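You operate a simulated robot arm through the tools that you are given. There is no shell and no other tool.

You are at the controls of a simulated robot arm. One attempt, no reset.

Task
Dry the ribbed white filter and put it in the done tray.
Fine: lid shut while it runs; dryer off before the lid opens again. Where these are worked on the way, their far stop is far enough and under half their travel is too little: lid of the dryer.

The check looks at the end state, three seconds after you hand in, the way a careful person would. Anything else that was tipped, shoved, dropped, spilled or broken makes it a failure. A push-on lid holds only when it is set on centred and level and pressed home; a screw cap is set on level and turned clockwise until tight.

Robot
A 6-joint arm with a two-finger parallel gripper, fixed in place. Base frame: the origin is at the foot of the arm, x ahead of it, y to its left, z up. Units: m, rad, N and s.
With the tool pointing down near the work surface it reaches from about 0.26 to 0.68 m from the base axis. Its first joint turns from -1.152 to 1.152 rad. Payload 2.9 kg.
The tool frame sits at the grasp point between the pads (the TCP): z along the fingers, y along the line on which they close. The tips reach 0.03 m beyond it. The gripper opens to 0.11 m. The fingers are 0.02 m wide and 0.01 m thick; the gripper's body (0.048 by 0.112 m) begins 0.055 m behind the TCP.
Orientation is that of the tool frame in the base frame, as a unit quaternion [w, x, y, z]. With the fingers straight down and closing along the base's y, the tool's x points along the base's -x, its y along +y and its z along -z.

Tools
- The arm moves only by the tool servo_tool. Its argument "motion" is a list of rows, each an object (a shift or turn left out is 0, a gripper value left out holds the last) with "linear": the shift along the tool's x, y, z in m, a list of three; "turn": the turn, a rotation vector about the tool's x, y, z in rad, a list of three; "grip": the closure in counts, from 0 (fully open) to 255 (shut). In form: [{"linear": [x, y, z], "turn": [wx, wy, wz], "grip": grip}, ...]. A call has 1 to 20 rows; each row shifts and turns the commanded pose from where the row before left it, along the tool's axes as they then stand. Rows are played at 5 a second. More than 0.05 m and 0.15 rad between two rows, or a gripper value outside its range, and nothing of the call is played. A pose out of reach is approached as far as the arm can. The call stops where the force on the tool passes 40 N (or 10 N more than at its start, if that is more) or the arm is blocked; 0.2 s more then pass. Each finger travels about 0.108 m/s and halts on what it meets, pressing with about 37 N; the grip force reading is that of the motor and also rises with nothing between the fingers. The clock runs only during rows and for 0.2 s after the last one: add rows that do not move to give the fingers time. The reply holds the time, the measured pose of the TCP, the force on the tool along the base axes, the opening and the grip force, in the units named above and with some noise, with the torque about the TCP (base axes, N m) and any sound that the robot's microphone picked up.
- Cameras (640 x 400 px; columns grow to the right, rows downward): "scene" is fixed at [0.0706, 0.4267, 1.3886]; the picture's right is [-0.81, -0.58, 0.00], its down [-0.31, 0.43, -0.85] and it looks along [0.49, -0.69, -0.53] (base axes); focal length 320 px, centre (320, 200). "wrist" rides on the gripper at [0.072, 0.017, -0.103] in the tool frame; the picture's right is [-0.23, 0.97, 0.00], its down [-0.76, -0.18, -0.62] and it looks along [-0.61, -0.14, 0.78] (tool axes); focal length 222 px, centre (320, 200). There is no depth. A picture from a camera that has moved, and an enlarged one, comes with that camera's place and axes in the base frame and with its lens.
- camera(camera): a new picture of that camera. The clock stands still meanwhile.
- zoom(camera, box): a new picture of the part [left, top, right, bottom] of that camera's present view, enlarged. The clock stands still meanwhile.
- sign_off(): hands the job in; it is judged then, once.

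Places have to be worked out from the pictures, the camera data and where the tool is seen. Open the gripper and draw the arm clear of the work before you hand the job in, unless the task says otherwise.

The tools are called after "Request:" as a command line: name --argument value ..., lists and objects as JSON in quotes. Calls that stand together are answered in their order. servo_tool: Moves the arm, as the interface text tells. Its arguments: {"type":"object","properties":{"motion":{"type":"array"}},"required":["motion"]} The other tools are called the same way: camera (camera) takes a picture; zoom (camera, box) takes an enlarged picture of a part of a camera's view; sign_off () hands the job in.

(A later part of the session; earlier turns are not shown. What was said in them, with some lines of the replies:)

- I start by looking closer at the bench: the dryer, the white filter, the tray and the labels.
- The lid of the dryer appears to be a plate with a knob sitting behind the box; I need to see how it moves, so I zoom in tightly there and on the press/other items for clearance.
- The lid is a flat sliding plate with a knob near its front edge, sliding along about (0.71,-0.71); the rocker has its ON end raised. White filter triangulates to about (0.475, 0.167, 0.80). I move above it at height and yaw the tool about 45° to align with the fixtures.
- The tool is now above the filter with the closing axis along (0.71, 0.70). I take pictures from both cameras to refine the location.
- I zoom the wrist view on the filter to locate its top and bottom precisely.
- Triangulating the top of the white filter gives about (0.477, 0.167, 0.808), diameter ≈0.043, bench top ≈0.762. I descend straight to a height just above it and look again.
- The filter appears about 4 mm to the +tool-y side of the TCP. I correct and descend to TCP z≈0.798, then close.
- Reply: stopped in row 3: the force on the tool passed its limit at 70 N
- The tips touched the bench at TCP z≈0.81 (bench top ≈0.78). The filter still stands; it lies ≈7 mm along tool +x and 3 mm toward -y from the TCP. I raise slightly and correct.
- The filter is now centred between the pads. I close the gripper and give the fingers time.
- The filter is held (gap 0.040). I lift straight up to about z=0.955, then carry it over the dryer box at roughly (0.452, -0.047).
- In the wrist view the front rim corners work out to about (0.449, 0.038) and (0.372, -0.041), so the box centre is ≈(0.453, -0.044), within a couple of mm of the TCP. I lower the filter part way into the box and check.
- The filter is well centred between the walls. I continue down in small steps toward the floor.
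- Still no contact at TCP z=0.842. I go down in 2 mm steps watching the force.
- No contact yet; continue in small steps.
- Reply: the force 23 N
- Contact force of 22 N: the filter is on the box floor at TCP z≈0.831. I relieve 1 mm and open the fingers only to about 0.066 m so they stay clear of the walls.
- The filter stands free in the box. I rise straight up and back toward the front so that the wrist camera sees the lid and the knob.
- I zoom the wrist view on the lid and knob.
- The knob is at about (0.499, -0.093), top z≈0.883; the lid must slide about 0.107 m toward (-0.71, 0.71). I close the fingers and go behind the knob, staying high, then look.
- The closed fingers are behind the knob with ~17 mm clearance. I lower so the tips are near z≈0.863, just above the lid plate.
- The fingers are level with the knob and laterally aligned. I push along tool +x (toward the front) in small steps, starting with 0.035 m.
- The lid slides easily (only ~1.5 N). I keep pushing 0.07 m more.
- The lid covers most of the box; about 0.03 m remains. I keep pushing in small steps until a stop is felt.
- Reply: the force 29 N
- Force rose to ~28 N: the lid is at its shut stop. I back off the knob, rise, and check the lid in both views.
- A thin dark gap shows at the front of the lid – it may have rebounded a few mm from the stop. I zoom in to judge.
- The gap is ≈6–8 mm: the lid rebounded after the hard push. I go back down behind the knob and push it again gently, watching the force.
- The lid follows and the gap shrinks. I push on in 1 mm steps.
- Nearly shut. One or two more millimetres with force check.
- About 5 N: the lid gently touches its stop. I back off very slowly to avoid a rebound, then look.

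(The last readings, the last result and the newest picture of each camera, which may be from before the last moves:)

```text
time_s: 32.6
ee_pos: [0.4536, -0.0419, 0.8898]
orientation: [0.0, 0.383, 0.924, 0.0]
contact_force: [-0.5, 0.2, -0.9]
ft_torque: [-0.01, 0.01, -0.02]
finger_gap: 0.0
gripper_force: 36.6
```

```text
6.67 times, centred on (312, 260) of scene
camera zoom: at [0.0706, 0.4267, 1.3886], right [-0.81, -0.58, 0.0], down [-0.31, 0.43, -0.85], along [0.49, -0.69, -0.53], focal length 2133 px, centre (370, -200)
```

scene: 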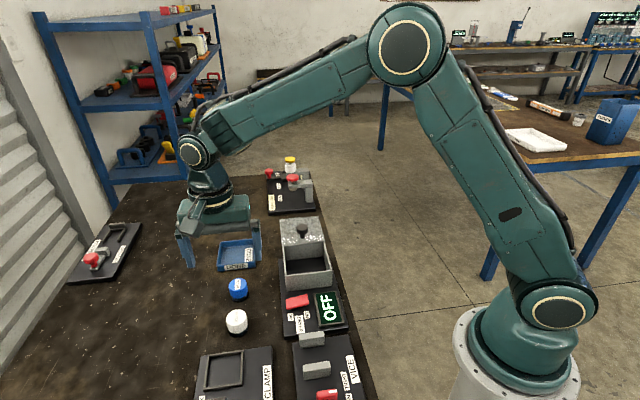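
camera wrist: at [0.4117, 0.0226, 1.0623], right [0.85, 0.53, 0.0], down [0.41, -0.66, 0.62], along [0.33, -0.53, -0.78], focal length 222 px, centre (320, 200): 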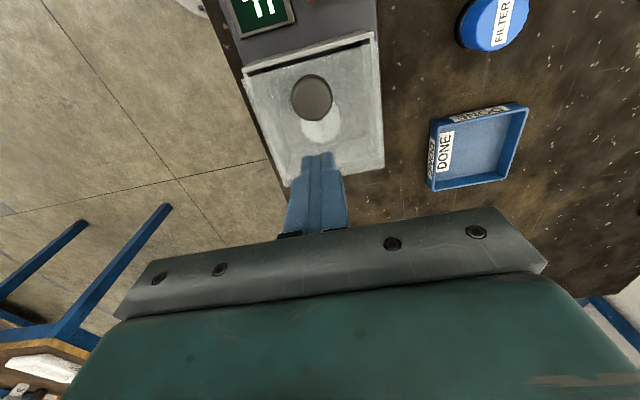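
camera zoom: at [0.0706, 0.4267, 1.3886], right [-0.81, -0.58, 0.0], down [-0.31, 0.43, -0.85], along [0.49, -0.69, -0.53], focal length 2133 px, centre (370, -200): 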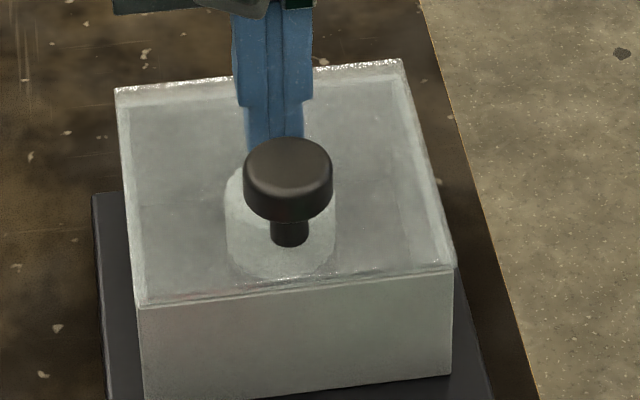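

The lid stays fully shut. I rise and go above the ON end of the rocker, estimated at about (0.388, 0.045), staying high and then looking with the wrist camera.

Request:
servo_tool --motion '[{"linear": [0, 0, -0.04]}, {"linear": [0, 0, -0.04]}, {"linear": [0.036, 0.005, 0]}, {"linear": [0.036, 0.005, 0]}, {"linear": [0.035, 0.005, 0]}, {"linear": [0, 0, 0.04]}, {}]'

Request:
camera --camera "wrist"

Request:
zoom --camera "scene" --box '[270, 230, 360, 350]'

```text
time_s: 34.2
ee_pos: [0.3887, 0.0434, 0.9317]
orientation: [0.0, 0.383, 0.924, 0.001]
contact_force: [-0.8, -0.3, 0.0]
ft_torque: [0.03, 0.01, -0.02]
finger_gap: 0.0
gripper_force: 36.8
```

```text
taken
camera wrist: at [0.3493, 0.1075, 1.0333], right [0.85, 0.53, 0.0], down [0.41, -0.66, 0.62], along [0.33, -0.53, -0.78], focal length 222 px, centre (320, 200)
```

wrist: 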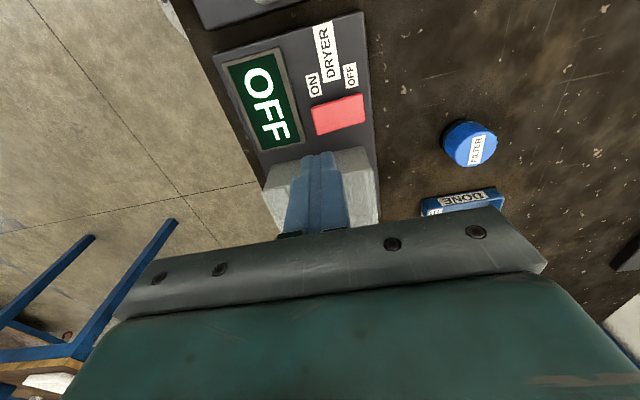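

```text
3.33 times, centred on (315, 290) of scene
camera zoom: at [0.0706, 0.4267, 1.3886], right [-0.81, -0.58, 0.0], down [-0.31, 0.43, -0.85], along [0.49, -0.69, -0.53], focal length 1066 px, centre (337, -100)
```

zoom: 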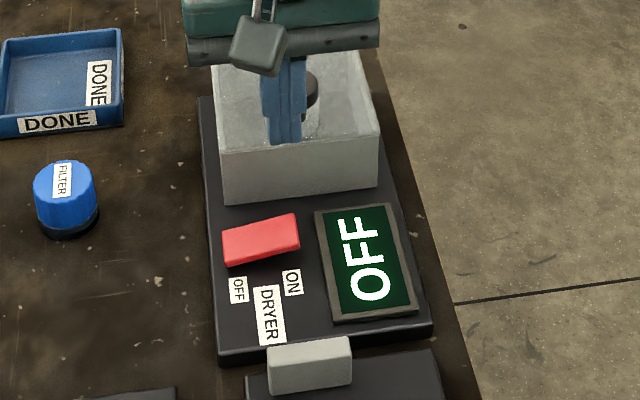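

The rocker spans about (0.384,0.041) [ON end] to (0.420,0.074) [OFF end]; the tips are above the ON end. I lower to just above it.

Request:
servo_tool --motion '[{"linear": [0, 0.002, 0.035]}, {"linear": [0, 0, 0.03]}, {}]'

Request:
camera --camera "wrist"

Request:
zoom --camera "scene" --box '[270, 250, 350, 340]'

```text
time_s: 35.0
ee_pos: [0.39, 0.0447, 0.8675]
orientation: [0.0, 0.384, 0.923, 0.0]
contact_force: [0.6, 0.0, 0.8]
ft_torque: [0.01, -0.01, 0.0]
finger_gap: 0.0
gripper_force: 37.2
```

```text
taken
camera wrist: at [0.3508, 0.1094, 0.9695], right [0.85, 0.53, 0.0], down [0.41, -0.66, 0.62], along [0.33, -0.53, -0.78], focal length 222 px, centre (320, 200)
```

wrist: 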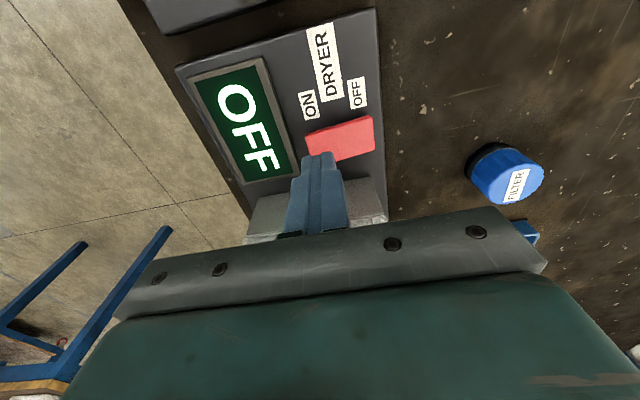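

```text
4.44 times, centred on (310, 295) of scene
camera zoom: at [0.0706, 0.4267, 1.3886], right [-0.81, -0.58, 0.0], down [-0.31, 0.43, -0.85], along [0.49, -0.69, -0.53], focal length 1422 px, centre (364, -222)
```

zoom: 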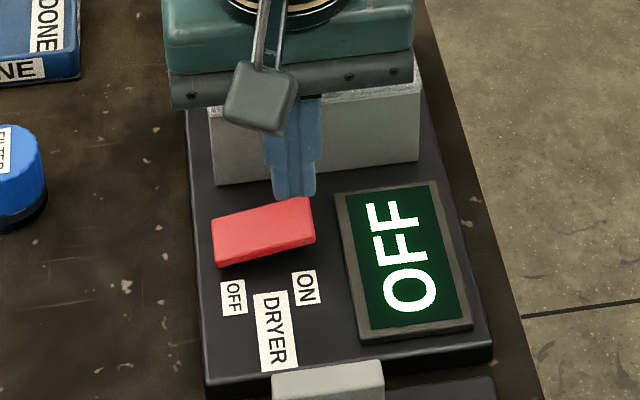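

The tips will land on the ON end. I press down in 3 mm steps until the rocker flips or a force appears.

Request:
servo_tool --motion '[{"linear": [0, 0, 0.006]}, {"linear": [0, 0, 0.004]}, {"linear": [0, 0, 0.003]}, {"linear": [0, 0, 0.003]}, {}]'

Request:
zoom --camera "scene" --box '[270, 250, 350, 340]'

```text
time_s: 36.2
ee_pos: [0.3902, 0.0454, 0.8498]
orientation: [0.0, 0.383, 0.924, 0.001]
contact_force: [0.8, 0.0, -0.7]
ft_torque: [-0.02, 0.0, 0.04]
finger_gap: 0.0
gripper_force: 36.4
```

```text
4.44 times, centred on (310, 295) of scene
camera zoom: at [0.0706, 0.4267, 1.3886], right [-0.81, -0.58, 0.0], down [-0.31, 0.43, -0.85], along [0.49, -0.69, -0.53], focal length 1422 px, centre (364, -222)
```

zoom: 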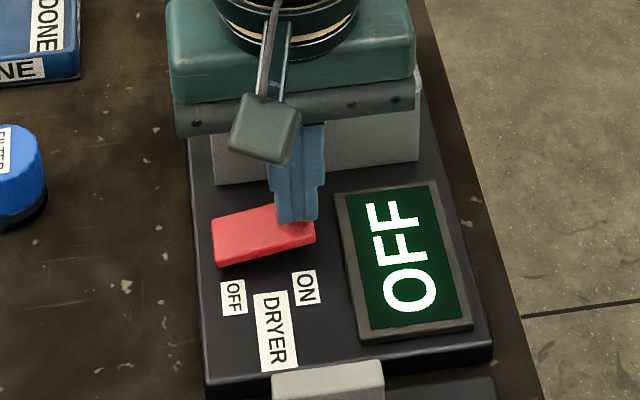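

The tips are just at the ON end's surface with no force yet. I continue pressing in 2 mm steps.

Request:
servo_tool --motion '[{"linear": [0, 0, 0.002]}, {"linear": [0, 0, 0.002]}, {"linear": [0, 0, 0.002]}, {}]'

Request:
zoom --camera "scene" --box '[270, 250, 350, 340]'

```text
time_s: 37.2
ee_pos: [0.3888, 0.0448, 0.8442]
orientation: [0.0, 0.383, 0.924, -0.001]
contact_force: [-0.1, -0.6, 1.4]
ft_torque: [-0.04, 0.08, 0.0]
finger_gap: 0.0002
gripper_force: 36.3
```

```text
4.44 times, centred on (310, 295) of scene
camera zoom: at [0.0706, 0.4267, 1.3886], right [-0.81, -0.58, 0.0], down [-0.31, 0.43, -0.85], along [0.49, -0.69, -0.53], focal length 1422 px, centre (364, -222)
```

zoom: 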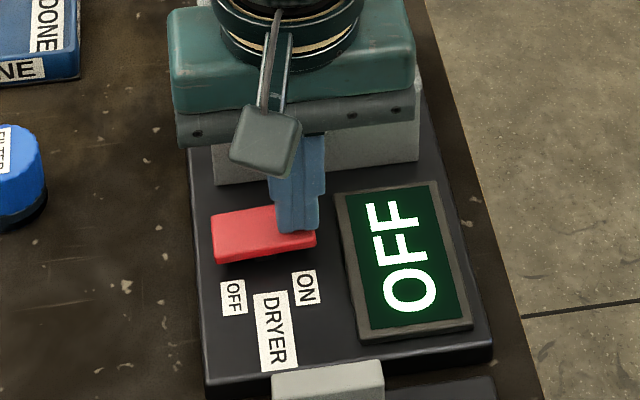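

The rocker is starting to tip with light force (~1.4 N). I press on.

Request:
servo_tool --motion '[{"linear": [0, 0, 0.002]}, {"linear": [0, 0, 0.002]}, {"linear": [0, 0, 0.002]}, {}]'

Request:
zoom --camera "scene" --box '[270, 250, 350, 340]'

```text
time_s: 38.1
ee_pos: [0.388, 0.045, 0.8397]
orientation: [0.0, 0.384, 0.923, 0.0]
contact_force: [-3.6, -1.8, 12.0]
ft_torque: [0.03, 0.06, 0.02]
finger_gap: 0.0001
gripper_force: 36.7
stopped in row 4: the force on the tool passed its limit at 43 N (the readings are from after the stop); the commanded pose is now the measured one
```

```text
4.44 times, centred on (310, 295) of scene
camera zoom: at [0.0704, 0.4266, 1.3887], right [-0.81, -0.58, 0.0], down [-0.31, 0.43, -0.85], along [0.49, -0.69, -0.53], focal length 1422 px, centre (364, -222)
```

zoom: 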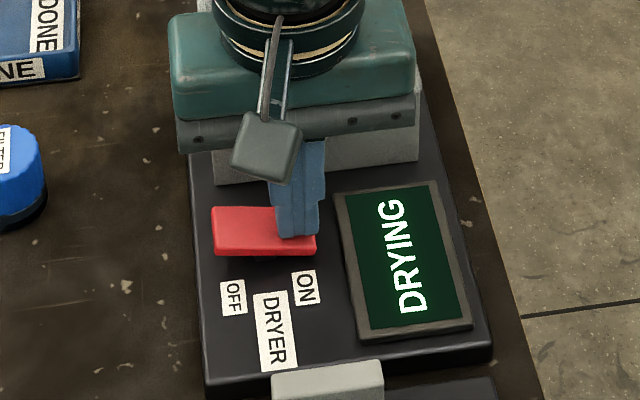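

The display now reads DRYING and the rocker is over. I lift off and wait, checking the display and the lid.

Request:
servo_tool --motion '[{"linear": [0, 0, -0.01]}, {"linear": [0, 0, -0.03]}, {}, {}, {}, {}, {}, {}, {}, {}]'

Request:
zoom --camera "scene" --box '[260, 220, 360, 350]'

```text
time_s: 40.3
ee_pos: [0.3885, 0.0455, 0.8792]
orientation: [0.0, 0.383, 0.924, -0.001]
contact_force: [-0.6, -0.5, -0.4]
ft_torque: [0.0, -0.03, -0.01]
finger_gap: 0.0002
gripper_force: 37.2
```

```text
3.08 times, centred on (310, 285) of scene
camera zoom: at [0.0706, 0.4267, 1.3886], right [-0.81, -0.58, 0.0], down [-0.31, 0.43, -0.85], along [0.49, -0.69, -0.53], focal length 984 px, centre (351, -62)
```

zoom: 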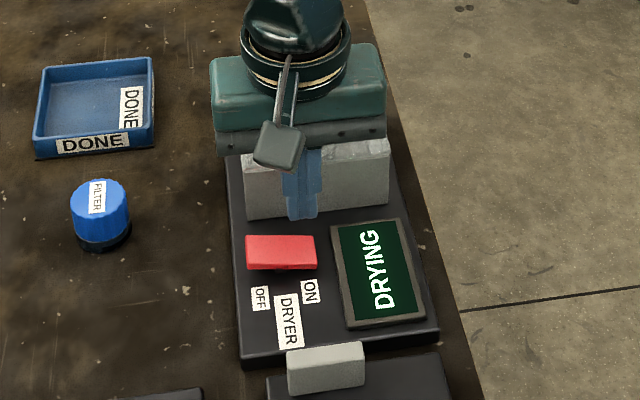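

It reads DRYING with the ON end down. I wait in place and re-check the display.

Request:
servo_tool --motion '[{}, {}, {}, {}, {}, {}, {}, {}, {}, {}, {}, {}, {}, {}, {}, {}, {}, {}, {}, {}]'

Request:
zoom --camera "scene" --box '[260, 220, 360, 350]'

```text
time_s: 44.5
ee_pos: [0.3895, 0.0461, 0.8773]
orientation: [0.0, 0.384, 0.923, -0.001]
contact_force: [-0.2, 0.4, 0.1]
ft_torque: [-0.01, 0.01, 0.0]
finger_gap: 0.0001
gripper_force: 36.6
```

```text
3.08 times, centred on (310, 285) of scene
camera zoom: at [0.0706, 0.4267, 1.3886], right [-0.81, -0.58, 0.0], down [-0.31, 0.43, -0.85], along [0.49, -0.69, -0.53], focal length 984 px, centre (351, -62)
```

zoom: 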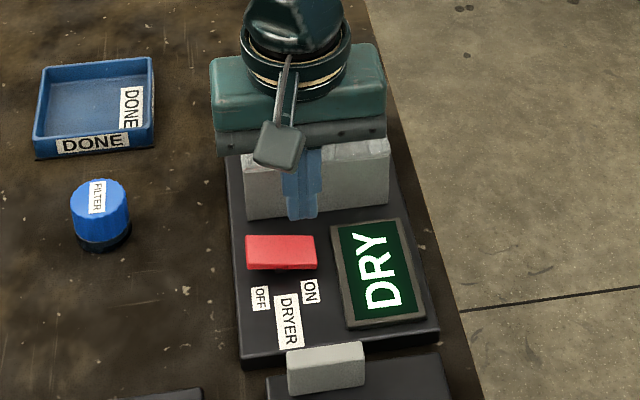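

The display now reads DRY. I shift 0.033 m along tool +y to the OFF end and press it down.

Request:
servo_tool --motion '[{"linear": [0, 0.017, 0]}, {"linear": [0, 0.016, 0]}, {}, {"linear": [0, 0, 0.012]}, {"linear": [0, 0, 0.01]}, {}]'

Request:
zoom --camera "scene" --box '[270, 250, 350, 340]'

Request:
camera --camera "wrist"

```text
time_s: 45.9
ee_pos: [0.4128, 0.0687, 0.8567]
orientation: [0.0, 0.383, 0.924, -0.001]
contact_force: [-0.1, 0.0, 0.4]
ft_torque: [-0.01, 0.02, -0.03]
finger_gap: 0.0
gripper_force: 37.4
```

```text
4.44 times, centred on (310, 295) of scene
camera zoom: at [0.0706, 0.4267, 1.3886], right [-0.81, -0.58, 0.0], down [-0.31, 0.43, -0.85], along [0.49, -0.69, -0.53], focal length 1422 px, centre (364, -222)
```

zoom: 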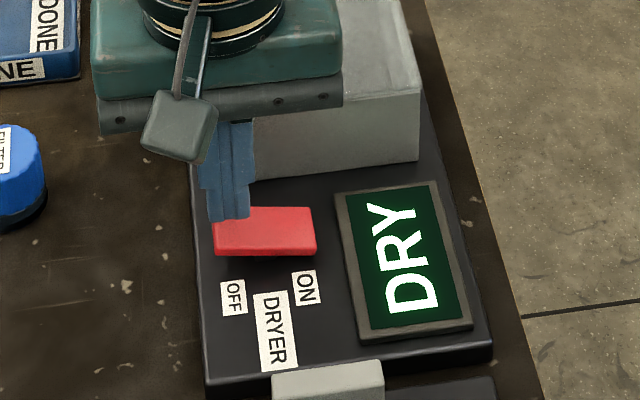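

```text
taken
camera wrist: at [0.3742, 0.1321, 0.959], right [0.85, 0.53, 0.0], down [0.41, -0.66, 0.62], along [0.33, -0.53, -0.78], focal length 222 px, centre (320, 200)
```

wrist: 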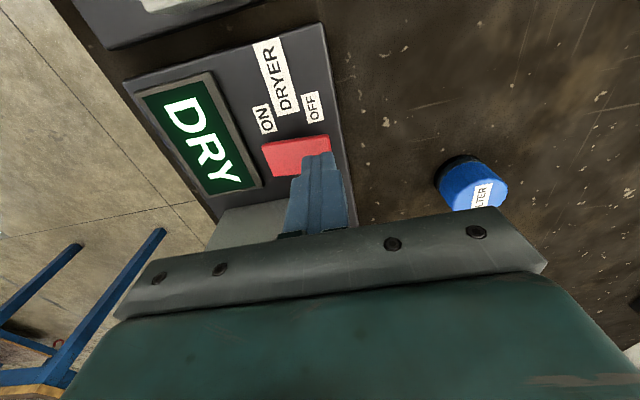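

The tips are over the OFF end. I press in 2 mm steps.

Request:
servo_tool --motion '[{"linear": [0, 0, 0.004]}, {"linear": [0, 0, 0.003]}, {"linear": [0, 0, 0.002]}, {"linear": [0, 0, 0.002]}, {"linear": [0, 0, 0.002]}, {"linear": [0, 0, 0.002]}, {"linear": [0, 0, 0.002]}, {}]'

Request:
zoom --camera "scene" --box '[270, 250, 350, 340]'

```text
time_s: 47.7
ee_pos: [0.41, 0.0684, 0.8405]
orientation: [0.002, 0.383, 0.924, 0.0]
contact_force: [-1.6, -0.4, 2.7]
ft_torque: [-0.02, 0.08, -0.03]
finger_gap: 0.0
gripper_force: 36.8
```

```text
4.44 times, centred on (310, 295) of scene
camera zoom: at [0.0706, 0.4267, 1.3886], right [-0.81, -0.58, 0.0], down [-0.31, 0.43, -0.85], along [0.49, -0.69, -0.53], focal length 1422 px, centre (364, -222)
```

zoom: 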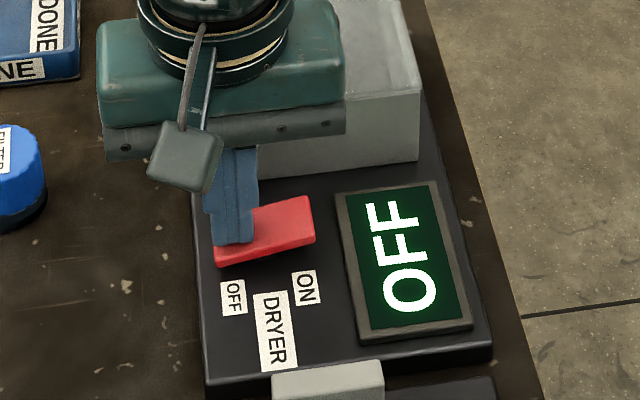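

The display reads OFF again. I rise and go to the front side of the knob, to push the lid back open.

Request:
servo_tool --motion '[{"linear": [0, 0, -0.02]}, {"linear": [0, 0, -0.04]}, {"linear": [0, 0, -0.05]}, {"linear": [-0.015, -0.025, 0]}, {"linear": [-0.014, -0.024, 0]}, {}]'

Request:
camera --camera "wrist"

Request:
zoom --camera "scene" --box '[260, 210, 360, 340]'

```text
time_s: 49.1
ee_pos: [0.3969, 0.013, 0.9502]
orientation: [0.001, 0.384, 0.924, 0.0]
contact_force: [-0.8, -0.1, 0.5]
ft_torque: [0.01, 0.01, -0.02]
finger_gap: 0.0
gripper_force: 36.8
```

```text
taken
camera wrist: at [0.3579, 0.077, 1.0525], right [0.85, 0.53, 0.0], down [0.41, -0.66, 0.62], along [0.33, -0.53, -0.78], focal length 222 px, centre (320, 200)
```

wrist: 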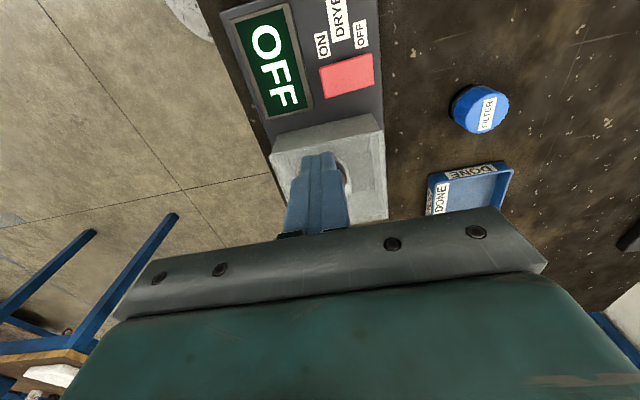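

```text
3.08 times, centred on (310, 275) of scene
camera zoom: at [0.0706, 0.4267, 1.3886], right [-0.81, -0.58, 0.0], down [-0.31, 0.43, -0.85], along [0.49, -0.69, -0.53], focal length 984 px, centre (351, -31)
```

zoom: 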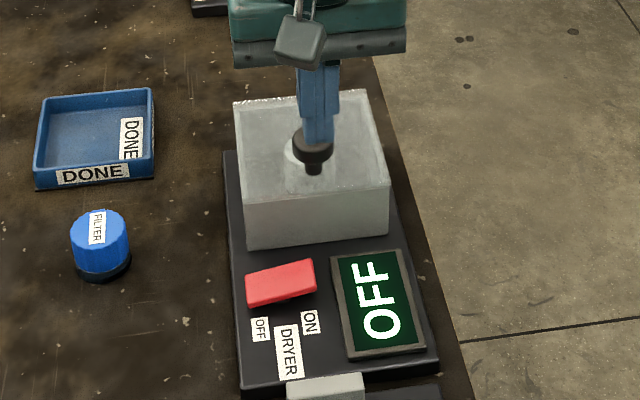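

The tool stands in front of the knob with ≈14 mm clearance. I descend to z≈0.890.

Request:
servo_tool --motion '[{"linear": [0, 0, 0.025]}, {"linear": [0, 0, 0.02]}, {"linear": [0, 0, 0.01]}, {"linear": [0, 0, 0.005]}, {}]'

Request:
camera --camera "wrist"

Request:
zoom --camera "scene" --box '[270, 220, 350, 300]'

```text
time_s: 50.3
ee_pos: [0.3985, 0.0137, 0.8909]
orientation: [0.001, 0.384, 0.923, 0.001]
contact_force: [0.3, -0.3, 0.6]
ft_torque: [-0.02, 0.0, 0.01]
finger_gap: 0.0001
gripper_force: 37.0
```

```text
taken
camera wrist: at [0.3593, 0.0777, 0.9926], right [0.85, 0.53, 0.0], down [0.41, -0.66, 0.62], along [0.33, -0.53, -0.78], focal length 222 px, centre (320, 200)
```

wrist: 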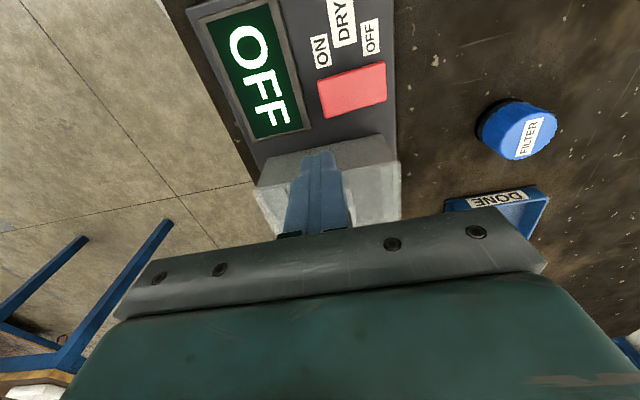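

```text
5.00 times, centred on (310, 260) of scene
camera zoom: at [0.0706, 0.4267, 1.3886], right [-0.81, -0.58, 0.0], down [-0.31, 0.43, -0.85], along [0.49, -0.69, -0.53], focal length 1600 px, centre (370, -100)
```

zoom: 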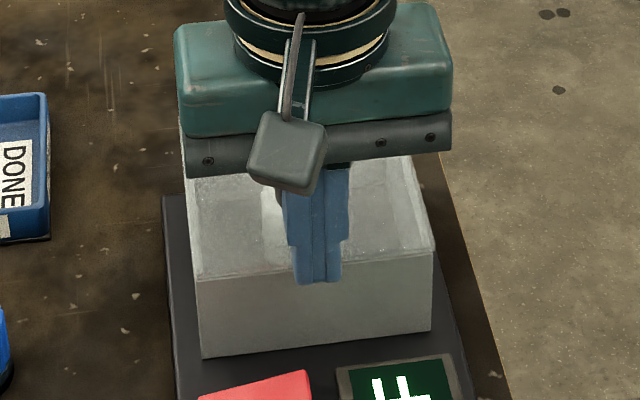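

I push the knob backward (tool -x) in small steps, 0.08 m first.

Request:
servo_tool --motion '[{"linear": [-0.005, 0, 0]}, {"linear": [-0.005, 0, 0]}, {"linear": [-0.005, 0, 0]}, {"linear": [-0.005, 0, 0]}, {"linear": [-0.006, 0, 0]}, {"linear": [-0.006, 0, 0]}, {"linear": [-0.006, 0, 0]}, {"linear": [-0.006, 0, 0]}, {"linear": [-0.006, 0, 0]}, {"linear": [-0.006, 0, 0]}, {"linear": [-0.006, 0, 0]}, {"linear": [-0.006, 0, 0]}, {"linear": [-0.006, 0, 0]}, {"linear": [-0.006, 0, 0]}, {}]'

Request:
zoom --camera "scene" --box '[260, 200, 360, 310]'

```text
time_s: 53.5
ee_pos: [0.4561, -0.0433, 0.891]
orientation: [0.002, 0.383, 0.924, 0.001]
contact_force: [-0.8, 0.3, -0.7]
ft_torque: [-0.01, 0.03, 0.01]
finger_gap: 0.0
gripper_force: 37.0
```

```text
3.64 times, centred on (310, 255) of scene
camera zoom: at [0.0706, 0.4267, 1.3886], right [-0.81, -0.58, 0.0], down [-0.31, 0.43, -0.85], along [0.49, -0.69, -0.53], focal length 1163 px, centre (356, 0)
```

zoom: 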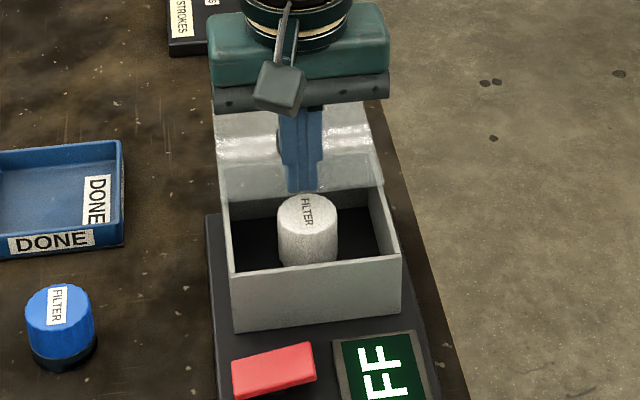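

The lid moves back freely; the filter stays put. I continue 0.034 m, then small steps to the stop.

Request:
servo_tool --motion '[{"linear": [-0.006, 0, 0]}, {"linear": [-0.006, 0, 0]}, {"linear": [-0.006, 0, 0]}, {"linear": [-0.006, 0, 0]}, {"linear": [-0.005, 0, 0]}, {"linear": [-0.003, 0, 0]}, {"linear": [-0.002, 0, 0]}, {}]'

Request:
zoom --camera "scene" --box '[260, 200, 360, 310]'

```text
time_s: 55.3
ee_pos: [0.4796, -0.0686, 0.8905]
orientation: [0.001, 0.384, 0.923, 0.0]
contact_force: [-1.1, 0.2, -1.7]
ft_torque: [0.01, 0.05, 0.0]
finger_gap: 0.0
gripper_force: 36.9
```

```text
3.64 times, centred on (310, 255) of scene
camera zoom: at [0.0706, 0.4267, 1.3886], right [-0.81, -0.58, 0.0], down [-0.31, 0.43, -0.85], along [0.49, -0.69, -0.53], focal length 1163 px, centre (356, 0)
```

zoom: 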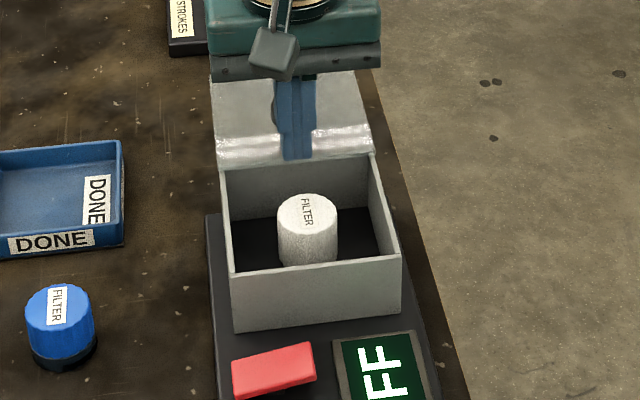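

Nearly fully open. I push a few more millimetres gently to find the stop.

Request:
servo_tool --motion '[{"linear": [-0.0015, 0, 0]}, {"linear": [-0.0015, 0, 0]}, {"linear": [-0.001, 0, 0]}, {}]'

```text
time_s: 56.3
ee_pos: [0.4816, -0.07, 0.8905]
orientation: [0.001, 0.383, 0.924, 0.0]
contact_force: [-0.1, 1.5, 1.2]
ft_torque: [0.05, 0.01, 0.0]
finger_gap: 0.0003
gripper_force: 37.4
```

Request:
servo_tool --motion '[{"linear": [-0.001, 0, 0]}, {"linear": [-0.001, 0, 0]}, {}]'

Request:
zoom --camera "scene" --box '[260, 200, 360, 310]'

```text
time_s: 57.1
ee_pos: [0.4824, -0.0719, 0.8898]
orientation: [0.0, 0.384, 0.923, 0.0]
contact_force: [-2.4, 1.9, -0.3]
ft_torque: [0.06, -0.01, 0.02]
finger_gap: 0.0
gripper_force: 36.9
```

```text
3.64 times, centred on (310, 255) of scene
camera zoom: at [0.0706, 0.4268, 1.3886], right [-0.81, -0.58, 0.0], down [-0.31, 0.43, -0.85], along [0.49, -0.69, -0.53], focal length 1163 px, centre (356, 0)
```

zoom: 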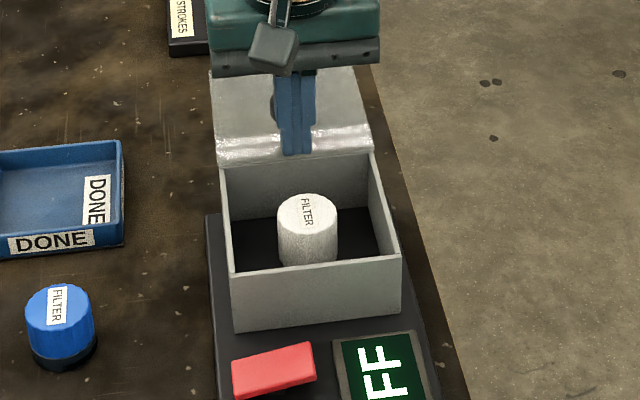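

The lid is at its original open position with ~3 N building. One more millimetre to confirm the stop.

Request:
servo_tool --motion '[{"linear": [-0.001, 0, 0]}, {}, {}]'

```text
time_s: 57.9
ee_pos: [0.4828, -0.0718, 0.8899]
orientation: [0.0, 0.383, 0.924, -0.001]
contact_force: [-7.2, 7.6, 1.9]
ft_torque: [-0.03, 0.06, 0.0]
finger_gap: 0.0001
gripper_force: 37.3
```

Stop confirmed (10 N). I back off slowly, rise, open the gripper partly (0.066 m), and go above the filter at (0.452, -0.044).

Request:
servo_tool --motion '[{"linear": [0.0003, 0, 0]}, {"linear": [0.0005, 0, 0]}, {"linear": [0.0005, 0, 0]}, {"linear": [0.0007, 0, 0]}, {"linear": [0.003, 0, 0]}, {"linear": [0.005, 0, 0]}, {"linear": [0, 0, -0.03]}, {"linear": [0, 0, -0.04], "grip": 102}, {"linear": [0.017, 0, 0]}, {"linear": [0.017, 0, 0]}, {}, {}]'

Request:
camera --camera "wrist"

Request:
zoom --camera "scene" --box '[260, 200, 360, 310]'

```text
time_s: 60.5
ee_pos: [0.4516, -0.0411, 0.9604]
orientation: [0.001, 0.384, 0.924, 0.0]
contact_force: [-0.4, 0.4, 0.4]
ft_torque: [0.0, -0.01, -0.01]
finger_gap: 0.0658
gripper_force: 0.1
```

```text
taken
camera wrist: at [0.4132, 0.0227, 1.0628], right [0.85, 0.53, 0.0], down [0.41, -0.66, 0.62], along [0.33, -0.53, -0.78], focal length 222 px, centre (320, 200)
```

wrist: 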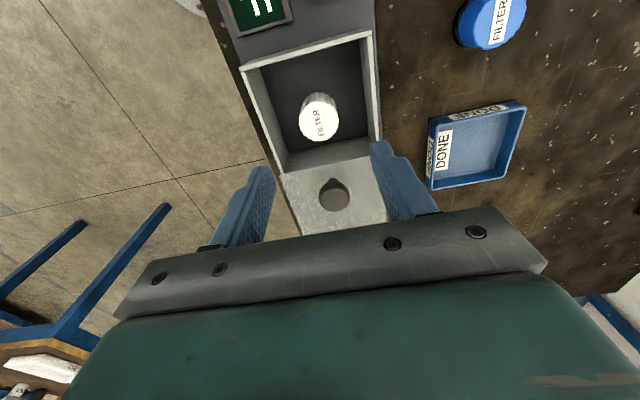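

```text
3.64 times, centred on (310, 255) of scene
camera zoom: at [0.0706, 0.4267, 1.3886], right [-0.81, -0.58, 0.0], down [-0.31, 0.43, -0.85], along [0.49, -0.69, -0.53], focal length 1163 px, centre (356, 0)
```

zoom: 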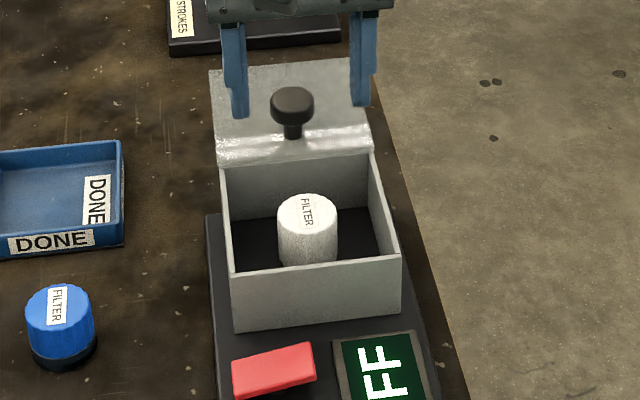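

The filter reads at ≈(0.453, -0.0435), almost under the TCP. I descend around it with partial opening, stopping to check before the final depth.

Request:
servo_tool --motion '[{"linear": [-0.002, -0.0005, 0.03]}, {"linear": [0, 0, 0.03]}, {"linear": [0, 0, 0.03]}, {"linear": [0, 0, 0.015]}, {}]'

Request:
camera --camera "wrist"

Request:
zoom --camera "scene" --box '[270, 210, 350, 300]'

```text
time_s: 61.7
ee_pos: [0.4524, -0.0433, 0.8549]
orientation: [0.001, 0.383, 0.924, -0.001]
contact_force: [0.1, -0.5, 0.5]
ft_torque: [0.01, 0.0, -0.01]
finger_gap: 0.066
gripper_force: 0.0
```

```text
taken
camera wrist: at [0.4145, 0.0209, 0.9564], right [0.85, 0.53, 0.0], down [0.41, -0.66, 0.62], along [0.33, -0.53, -0.78], focal length 222 px, centre (320, 200)
```

wrist: 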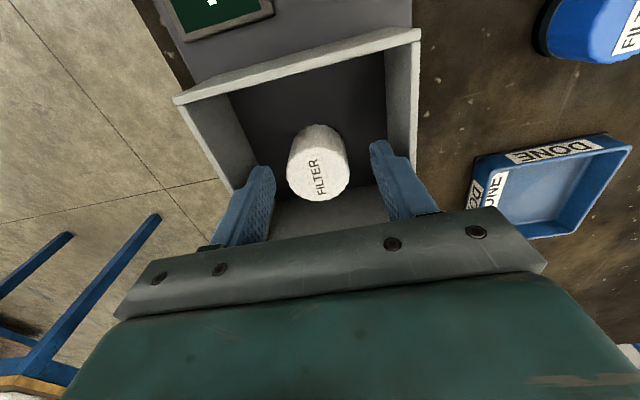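

```text
4.44 times, centred on (310, 255) of scene
camera zoom: at [0.0706, 0.4267, 1.3886], right [-0.81, -0.58, 0.0], down [-0.31, 0.43, -0.85], along [0.49, -0.69, -0.53], focal length 1422 px, centre (364, -44)
```

zoom: 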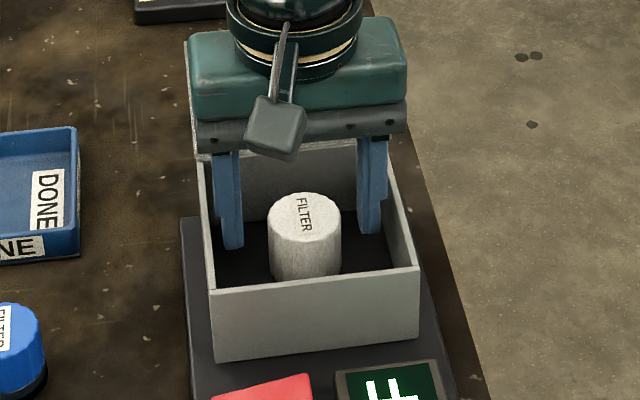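

The filter's dark damp band is gone (dry) and it sits between the fingers. I descend to TCP z≈0.831 and close.

Request:
servo_tool --motion '[{"linear": [0, 0, 0.01]}, {"linear": [0, 0, 0.01]}, {"linear": [0, 0, 0.004]}, {}, {"grip": 140}, {"grip": 170}, {"grip": 200}, {}, {}]'

Request:
camera --camera "wrist"

```text
time_s: 63.7
ee_pos: [0.454, -0.0417, 0.8303]
orientation: [0.001, 0.384, 0.923, -0.001]
contact_force: [0.6, 0.8, -0.2]
ft_torque: [-0.01, -0.04, -0.01]
finger_gap: 0.0399
gripper_force: 36.9
```

```text
taken
camera wrist: at [0.4145, 0.0206, 0.9331], right [0.85, 0.53, 0.0], down [0.41, -0.66, 0.62], along [0.33, -0.53, -0.78], focal length 222 px, centre (320, 200)
```

wrist: 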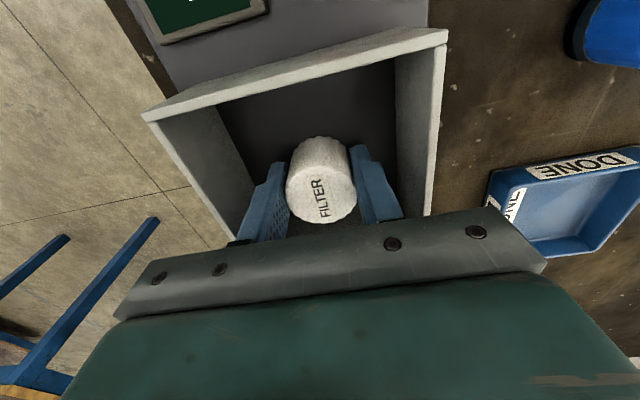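

Held (gap 0.040). I lift straight out to z≈0.93 and carry it toward the DONE tray, whose centre computes to about (0.65, 0.016).

Request:
servo_tool --motion '[{"linear": [0, 0, -0.02]}, {"linear": [0, 0, -0.03]}, {"linear": [0, 0, -0.03]}, {"linear": [0, 0, -0.025]}, {"linear": [-0.0193, 0.0361, 0]}, {"linear": [-0.0193, 0.0361, 0]}, {"linear": [-0.0193, 0.0361, 0]}, {"linear": [-0.0193, 0.0361, 0]}, {"linear": [-0.0193, 0.0361, 0]}, {}]'

Request:
camera --camera "wrist"

Request:
zoom --camera "scene" --box '[190, 180, 330, 310]'

```text
time_s: 65.9
ee_pos: [0.6491, 0.0169, 0.937]
orientation: [0.0, 0.384, 0.923, 0.001]
contact_force: [0.0, -0.3, -0.2]
ft_torque: [0.0, 0.04, -0.03]
finger_gap: 0.0401
gripper_force: 37.0
```

```text
taken
camera wrist: at [0.6109, 0.0803, 1.0395], right [0.85, 0.53, 0.0], down [0.41, -0.66, 0.62], along [0.33, -0.53, -0.78], focal length 222 px, centre (320, 200)
```

wrist: 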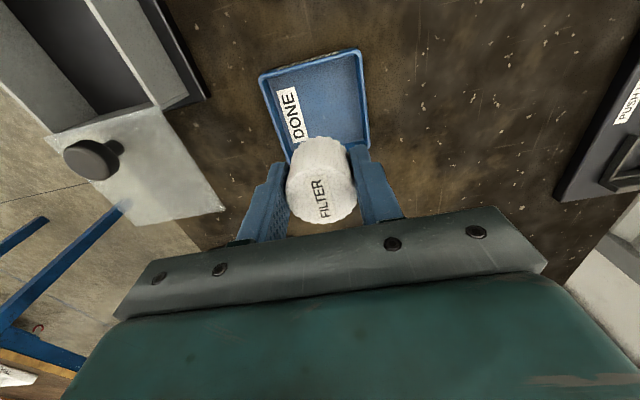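

```text
3.08 times, centred on (260, 245) of scene
camera zoom: at [0.0707, 0.4267, 1.3886], right [-0.81, -0.58, 0.0], down [-0.31, 0.43, -0.85], along [0.49, -0.69, -0.53], focal length 984 px, centre (505, 62)
```

zoom: 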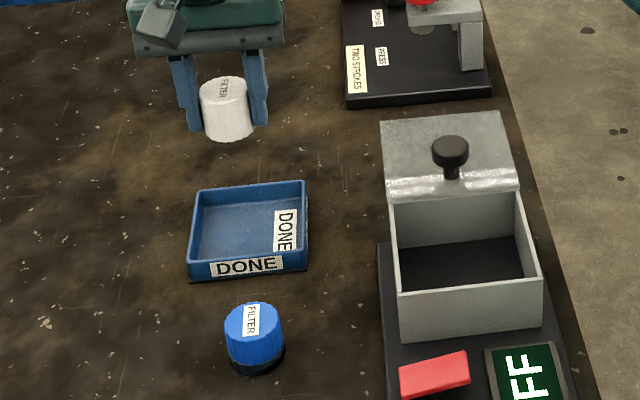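

Tray centre refines to about (0.650, 0.0135). I correct by 3 mm and descend to just above the rim, then look.

Request:
servo_tool --motion '[{"linear": [-0.003, -0.0015, 0.025]}, {"linear": [0, 0, 0.03]}, {"linear": [0, 0, 0.02]}, {}]'

Request:
camera --camera "wrist"

Request:
zoom --camera "scene" --box '[190, 200, 300, 300]'

```text
time_s: 66.9
ee_pos: [0.6502, 0.0128, 0.8608]
orientation: [0.0, 0.383, 0.924, 0.0]
contact_force: [-0.4, -0.1, -0.5]
ft_torque: [0.02, -0.02, 0.0]
finger_gap: 0.0399
gripper_force: 37.1
```

```text
taken
camera wrist: at [0.6112, 0.0766, 0.9631], right [0.85, 0.53, 0.0], down [0.41, -0.66, 0.62], along [0.33, -0.53, -0.78], focal length 222 px, centre (320, 200)
```

wrist: 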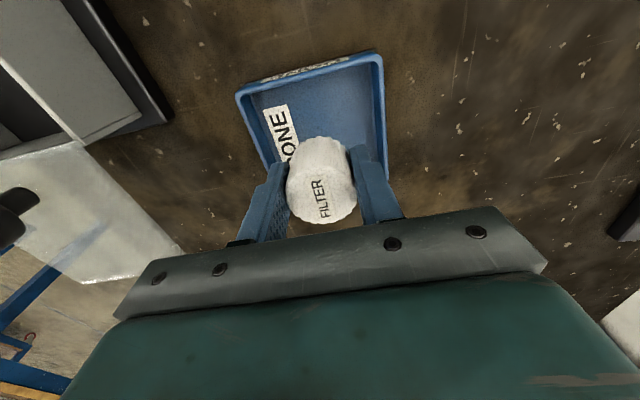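

```text
4.00 times, centred on (245, 250) of scene
camera zoom: at [0.0706, 0.4267, 1.3886], right [-0.81, -0.58, 0.0], down [-0.31, 0.43, -0.85], along [0.49, -0.69, -0.53], focal length 1280 px, centre (620, 0)
```

zoom: 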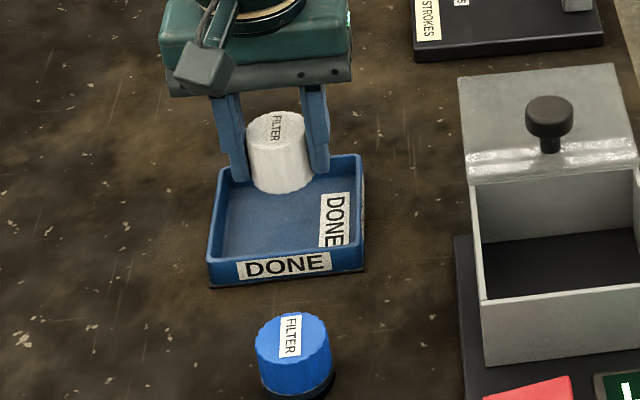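

Filter is centred over the tray. I descend toward the tray floor (expected TCP ≈0.82), slowing at the end.

Request:
servo_tool --motion '[{"linear": [0, 0.001, 0.012]}, {"linear": [0, 0, 0.012]}, {"linear": [0, 0, 0.008]}, {"linear": [0, 0, 0.003]}, {}]'

```text
time_s: 68.1
ee_pos: [0.6515, 0.0142, 0.827]
orientation: [0.0, 0.383, 0.924, 0.0]
contact_force: [-0.6, 0.0, -0.9]
ft_torque: [0.03, 0.01, -0.02]
finger_gap: 0.0401
gripper_force: 37.0
```

Request:
servo_tool --motion '[{"linear": [0, 0, 0.002]}, {"linear": [0, 0, 0.002]}, {}]'

```text
time_s: 68.9
ee_pos: [0.65, 0.0131, 0.8219]
orientation: [0.001, 0.383, 0.924, 0.0]
contact_force: [-0.2, 0.3, -1.4]
ft_torque: [0.02, 0.02, -0.03]
finger_gap: 0.0399
gripper_force: 36.8
```

No contact yet at z≈0.822; two more 1 mm steps.

Request:
servo_tool --motion '[{"linear": [0, 0, 0.001]}, {"linear": [0, 0, 0.001]}, {}]'

```text
time_s: 69.7
ee_pos: [0.6502, 0.014, 0.8193]
orientation: [0.0, 0.385, 0.923, 0.0]
contact_force: [0.1, -0.2, -1.0]
ft_torque: [-0.01, -0.01, -0.04]
finger_gap: 0.0403
gripper_force: 37.0
```

Request:
servo_tool --motion '[{"linear": [0, 0, 0.001]}, {"linear": [0, 0, 0.001]}, {}]'

```text
time_s: 70.5
ee_pos: [0.6519, 0.0152, 0.8198]
orientation: [0.001, 0.384, 0.923, 0.0]
contact_force: [-3.5, 0.8, 7.2]
ft_torque: [-0.05, 0.14, -0.01]
finger_gap: 0.04
gripper_force: 37.2
```

Contact (7 N): the filter is on the tray floor. I open only to about 0.056 m so the fingers stay off the tray walls.

Request:
servo_tool --motion '[{"grip": 150}, {"grip": 126}, {}, {}]'

Request:
camera --camera "wrist"

Request:
zoom --camera "scene" --box '[190, 200, 300, 300]'

```text
time_s: 71.5
ee_pos: [0.6514, 0.0146, 0.8183]
orientation: [0.001, 0.383, 0.924, -0.001]
contact_force: [0.2, 0.2, 0.1]
ft_torque: [0.0, 0.01, 0.02]
finger_gap: 0.0557
gripper_force: 0.0
```

```text
taken
camera wrist: at [0.6124, 0.0777, 0.9203], right [0.85, 0.53, 0.0], down [0.41, -0.66, 0.62], along [0.33, -0.53, -0.78], focal length 222 px, centre (320, 200)
```

wrist: 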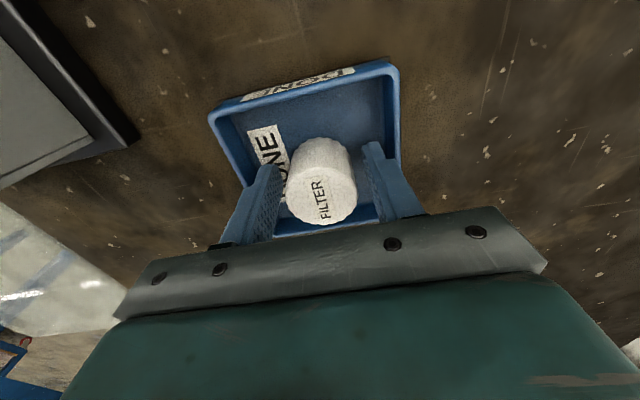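

```text
4.00 times, centred on (245, 250) of scene
camera zoom: at [0.0706, 0.4267, 1.3886], right [-0.81, -0.58, 0.0], down [-0.31, 0.43, -0.85], along [0.49, -0.69, -0.53], focal length 1280 px, centre (620, 0)
```

zoom: 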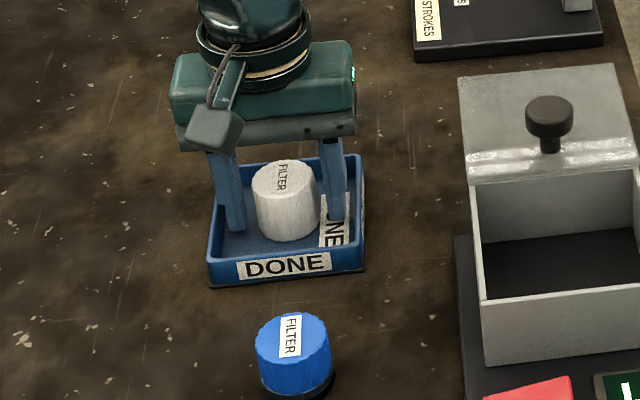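

The filter stands free inside the tray. I rise straight up and draw the arm clear.

Request:
servo_tool --motion '[{"linear": [0, 0, -0.02]}, {"linear": [0, 0, -0.03]}, {"linear": [0, 0, -0.045]}, {"linear": [0, 0, -0.045]}, {"linear": [0, 0, -0.045]}, {"linear": [0, 0, -0.045], "grip": 0}, {"linear": [0.025, -0.035, 0]}, {"linear": [0.025, -0.035, 0]}, {"linear": [0.02, -0.035, 0]}, {"linear": [0.02, -0.035, 0]}, {}, {}]'

Request:
camera --camera "scene"

Request:
zoom --camera "scene" --box '[200, 210, 360, 350]'

Request:
camera --camera "wrist"

```text
time_s: 74.1
ee_pos: [0.4868, -0.0199, 1.0497]
orientation: [0.001, 0.383, 0.924, 0.001]
contact_force: [0.5, -0.2, 0.0]
ft_torque: [-0.02, 0.0, -0.02]
finger_gap: 0.1102
gripper_force: 0.1
```

```text
taken
```

scene: 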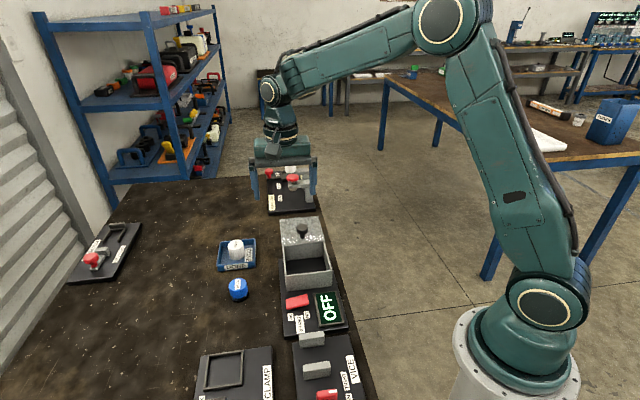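

```text
2.86 times, centred on (280, 280) of scene
camera zoom: at [0.0706, 0.4267, 1.3886], right [-0.81, -0.58, 0.0], down [-0.31, 0.43, -0.85], along [0.49, -0.69, -0.53], focal length 914 px, centre (434, -29)
```

zoom: 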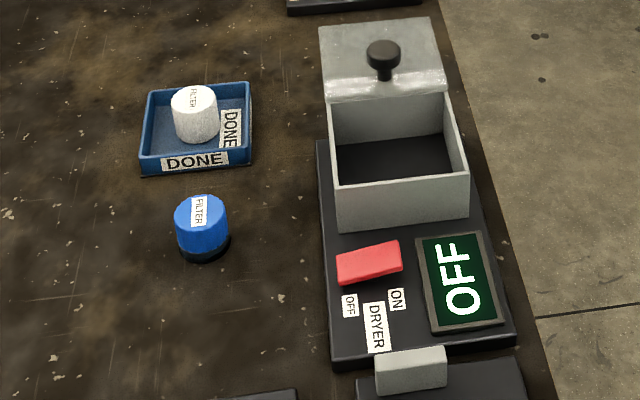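

```text
taken
camera wrist: at [0.4482, 0.0436, 1.152], right [0.85, 0.53, 0.0], down [0.41, -0.66, 0.62], along [0.33, -0.53, -0.78], focal length 222 px, centre (320, 200)
```

wrist: 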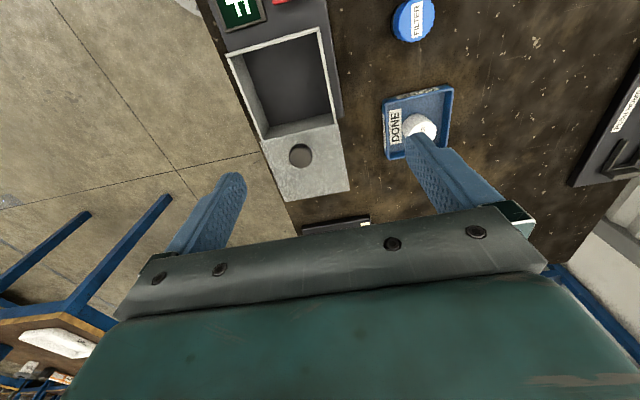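

The dry white filter stands upright in the DONE tray, the dryer is OFF, its lid is back at the open stop, the blue filter and the rest are untouched, and the arm is clear with the gripper open. I hand in the job.

Request:
sign_off

```text
The job is handed in.
```

I dried the ribbed white filter and put it in the DONE tray, where it stands upright. The job is handed in.

- **Drying:** With the filter in the dryer and the lid shut, I switched it on. The display went from DRYING to DRY after about six seconds.
- **Lid and switch order:** I switched the dryer off and saw the display read OFF before opening the lid. The lid is now back at its open stop, where it started.
- **Lid rebound:** My first push to close the lid was too hard, and it bounced back about 6–8 mm. I pushed it shut again gently, and it stayed shut before I turned the dryer on.
- **Bench contact:** On the first approach to the filter, the fingertips touched the bench at about 70 N. The filter stayed standing.

Nothing else was tipped or moved as far as the final pictures show. The arm is clear with the gripper open.
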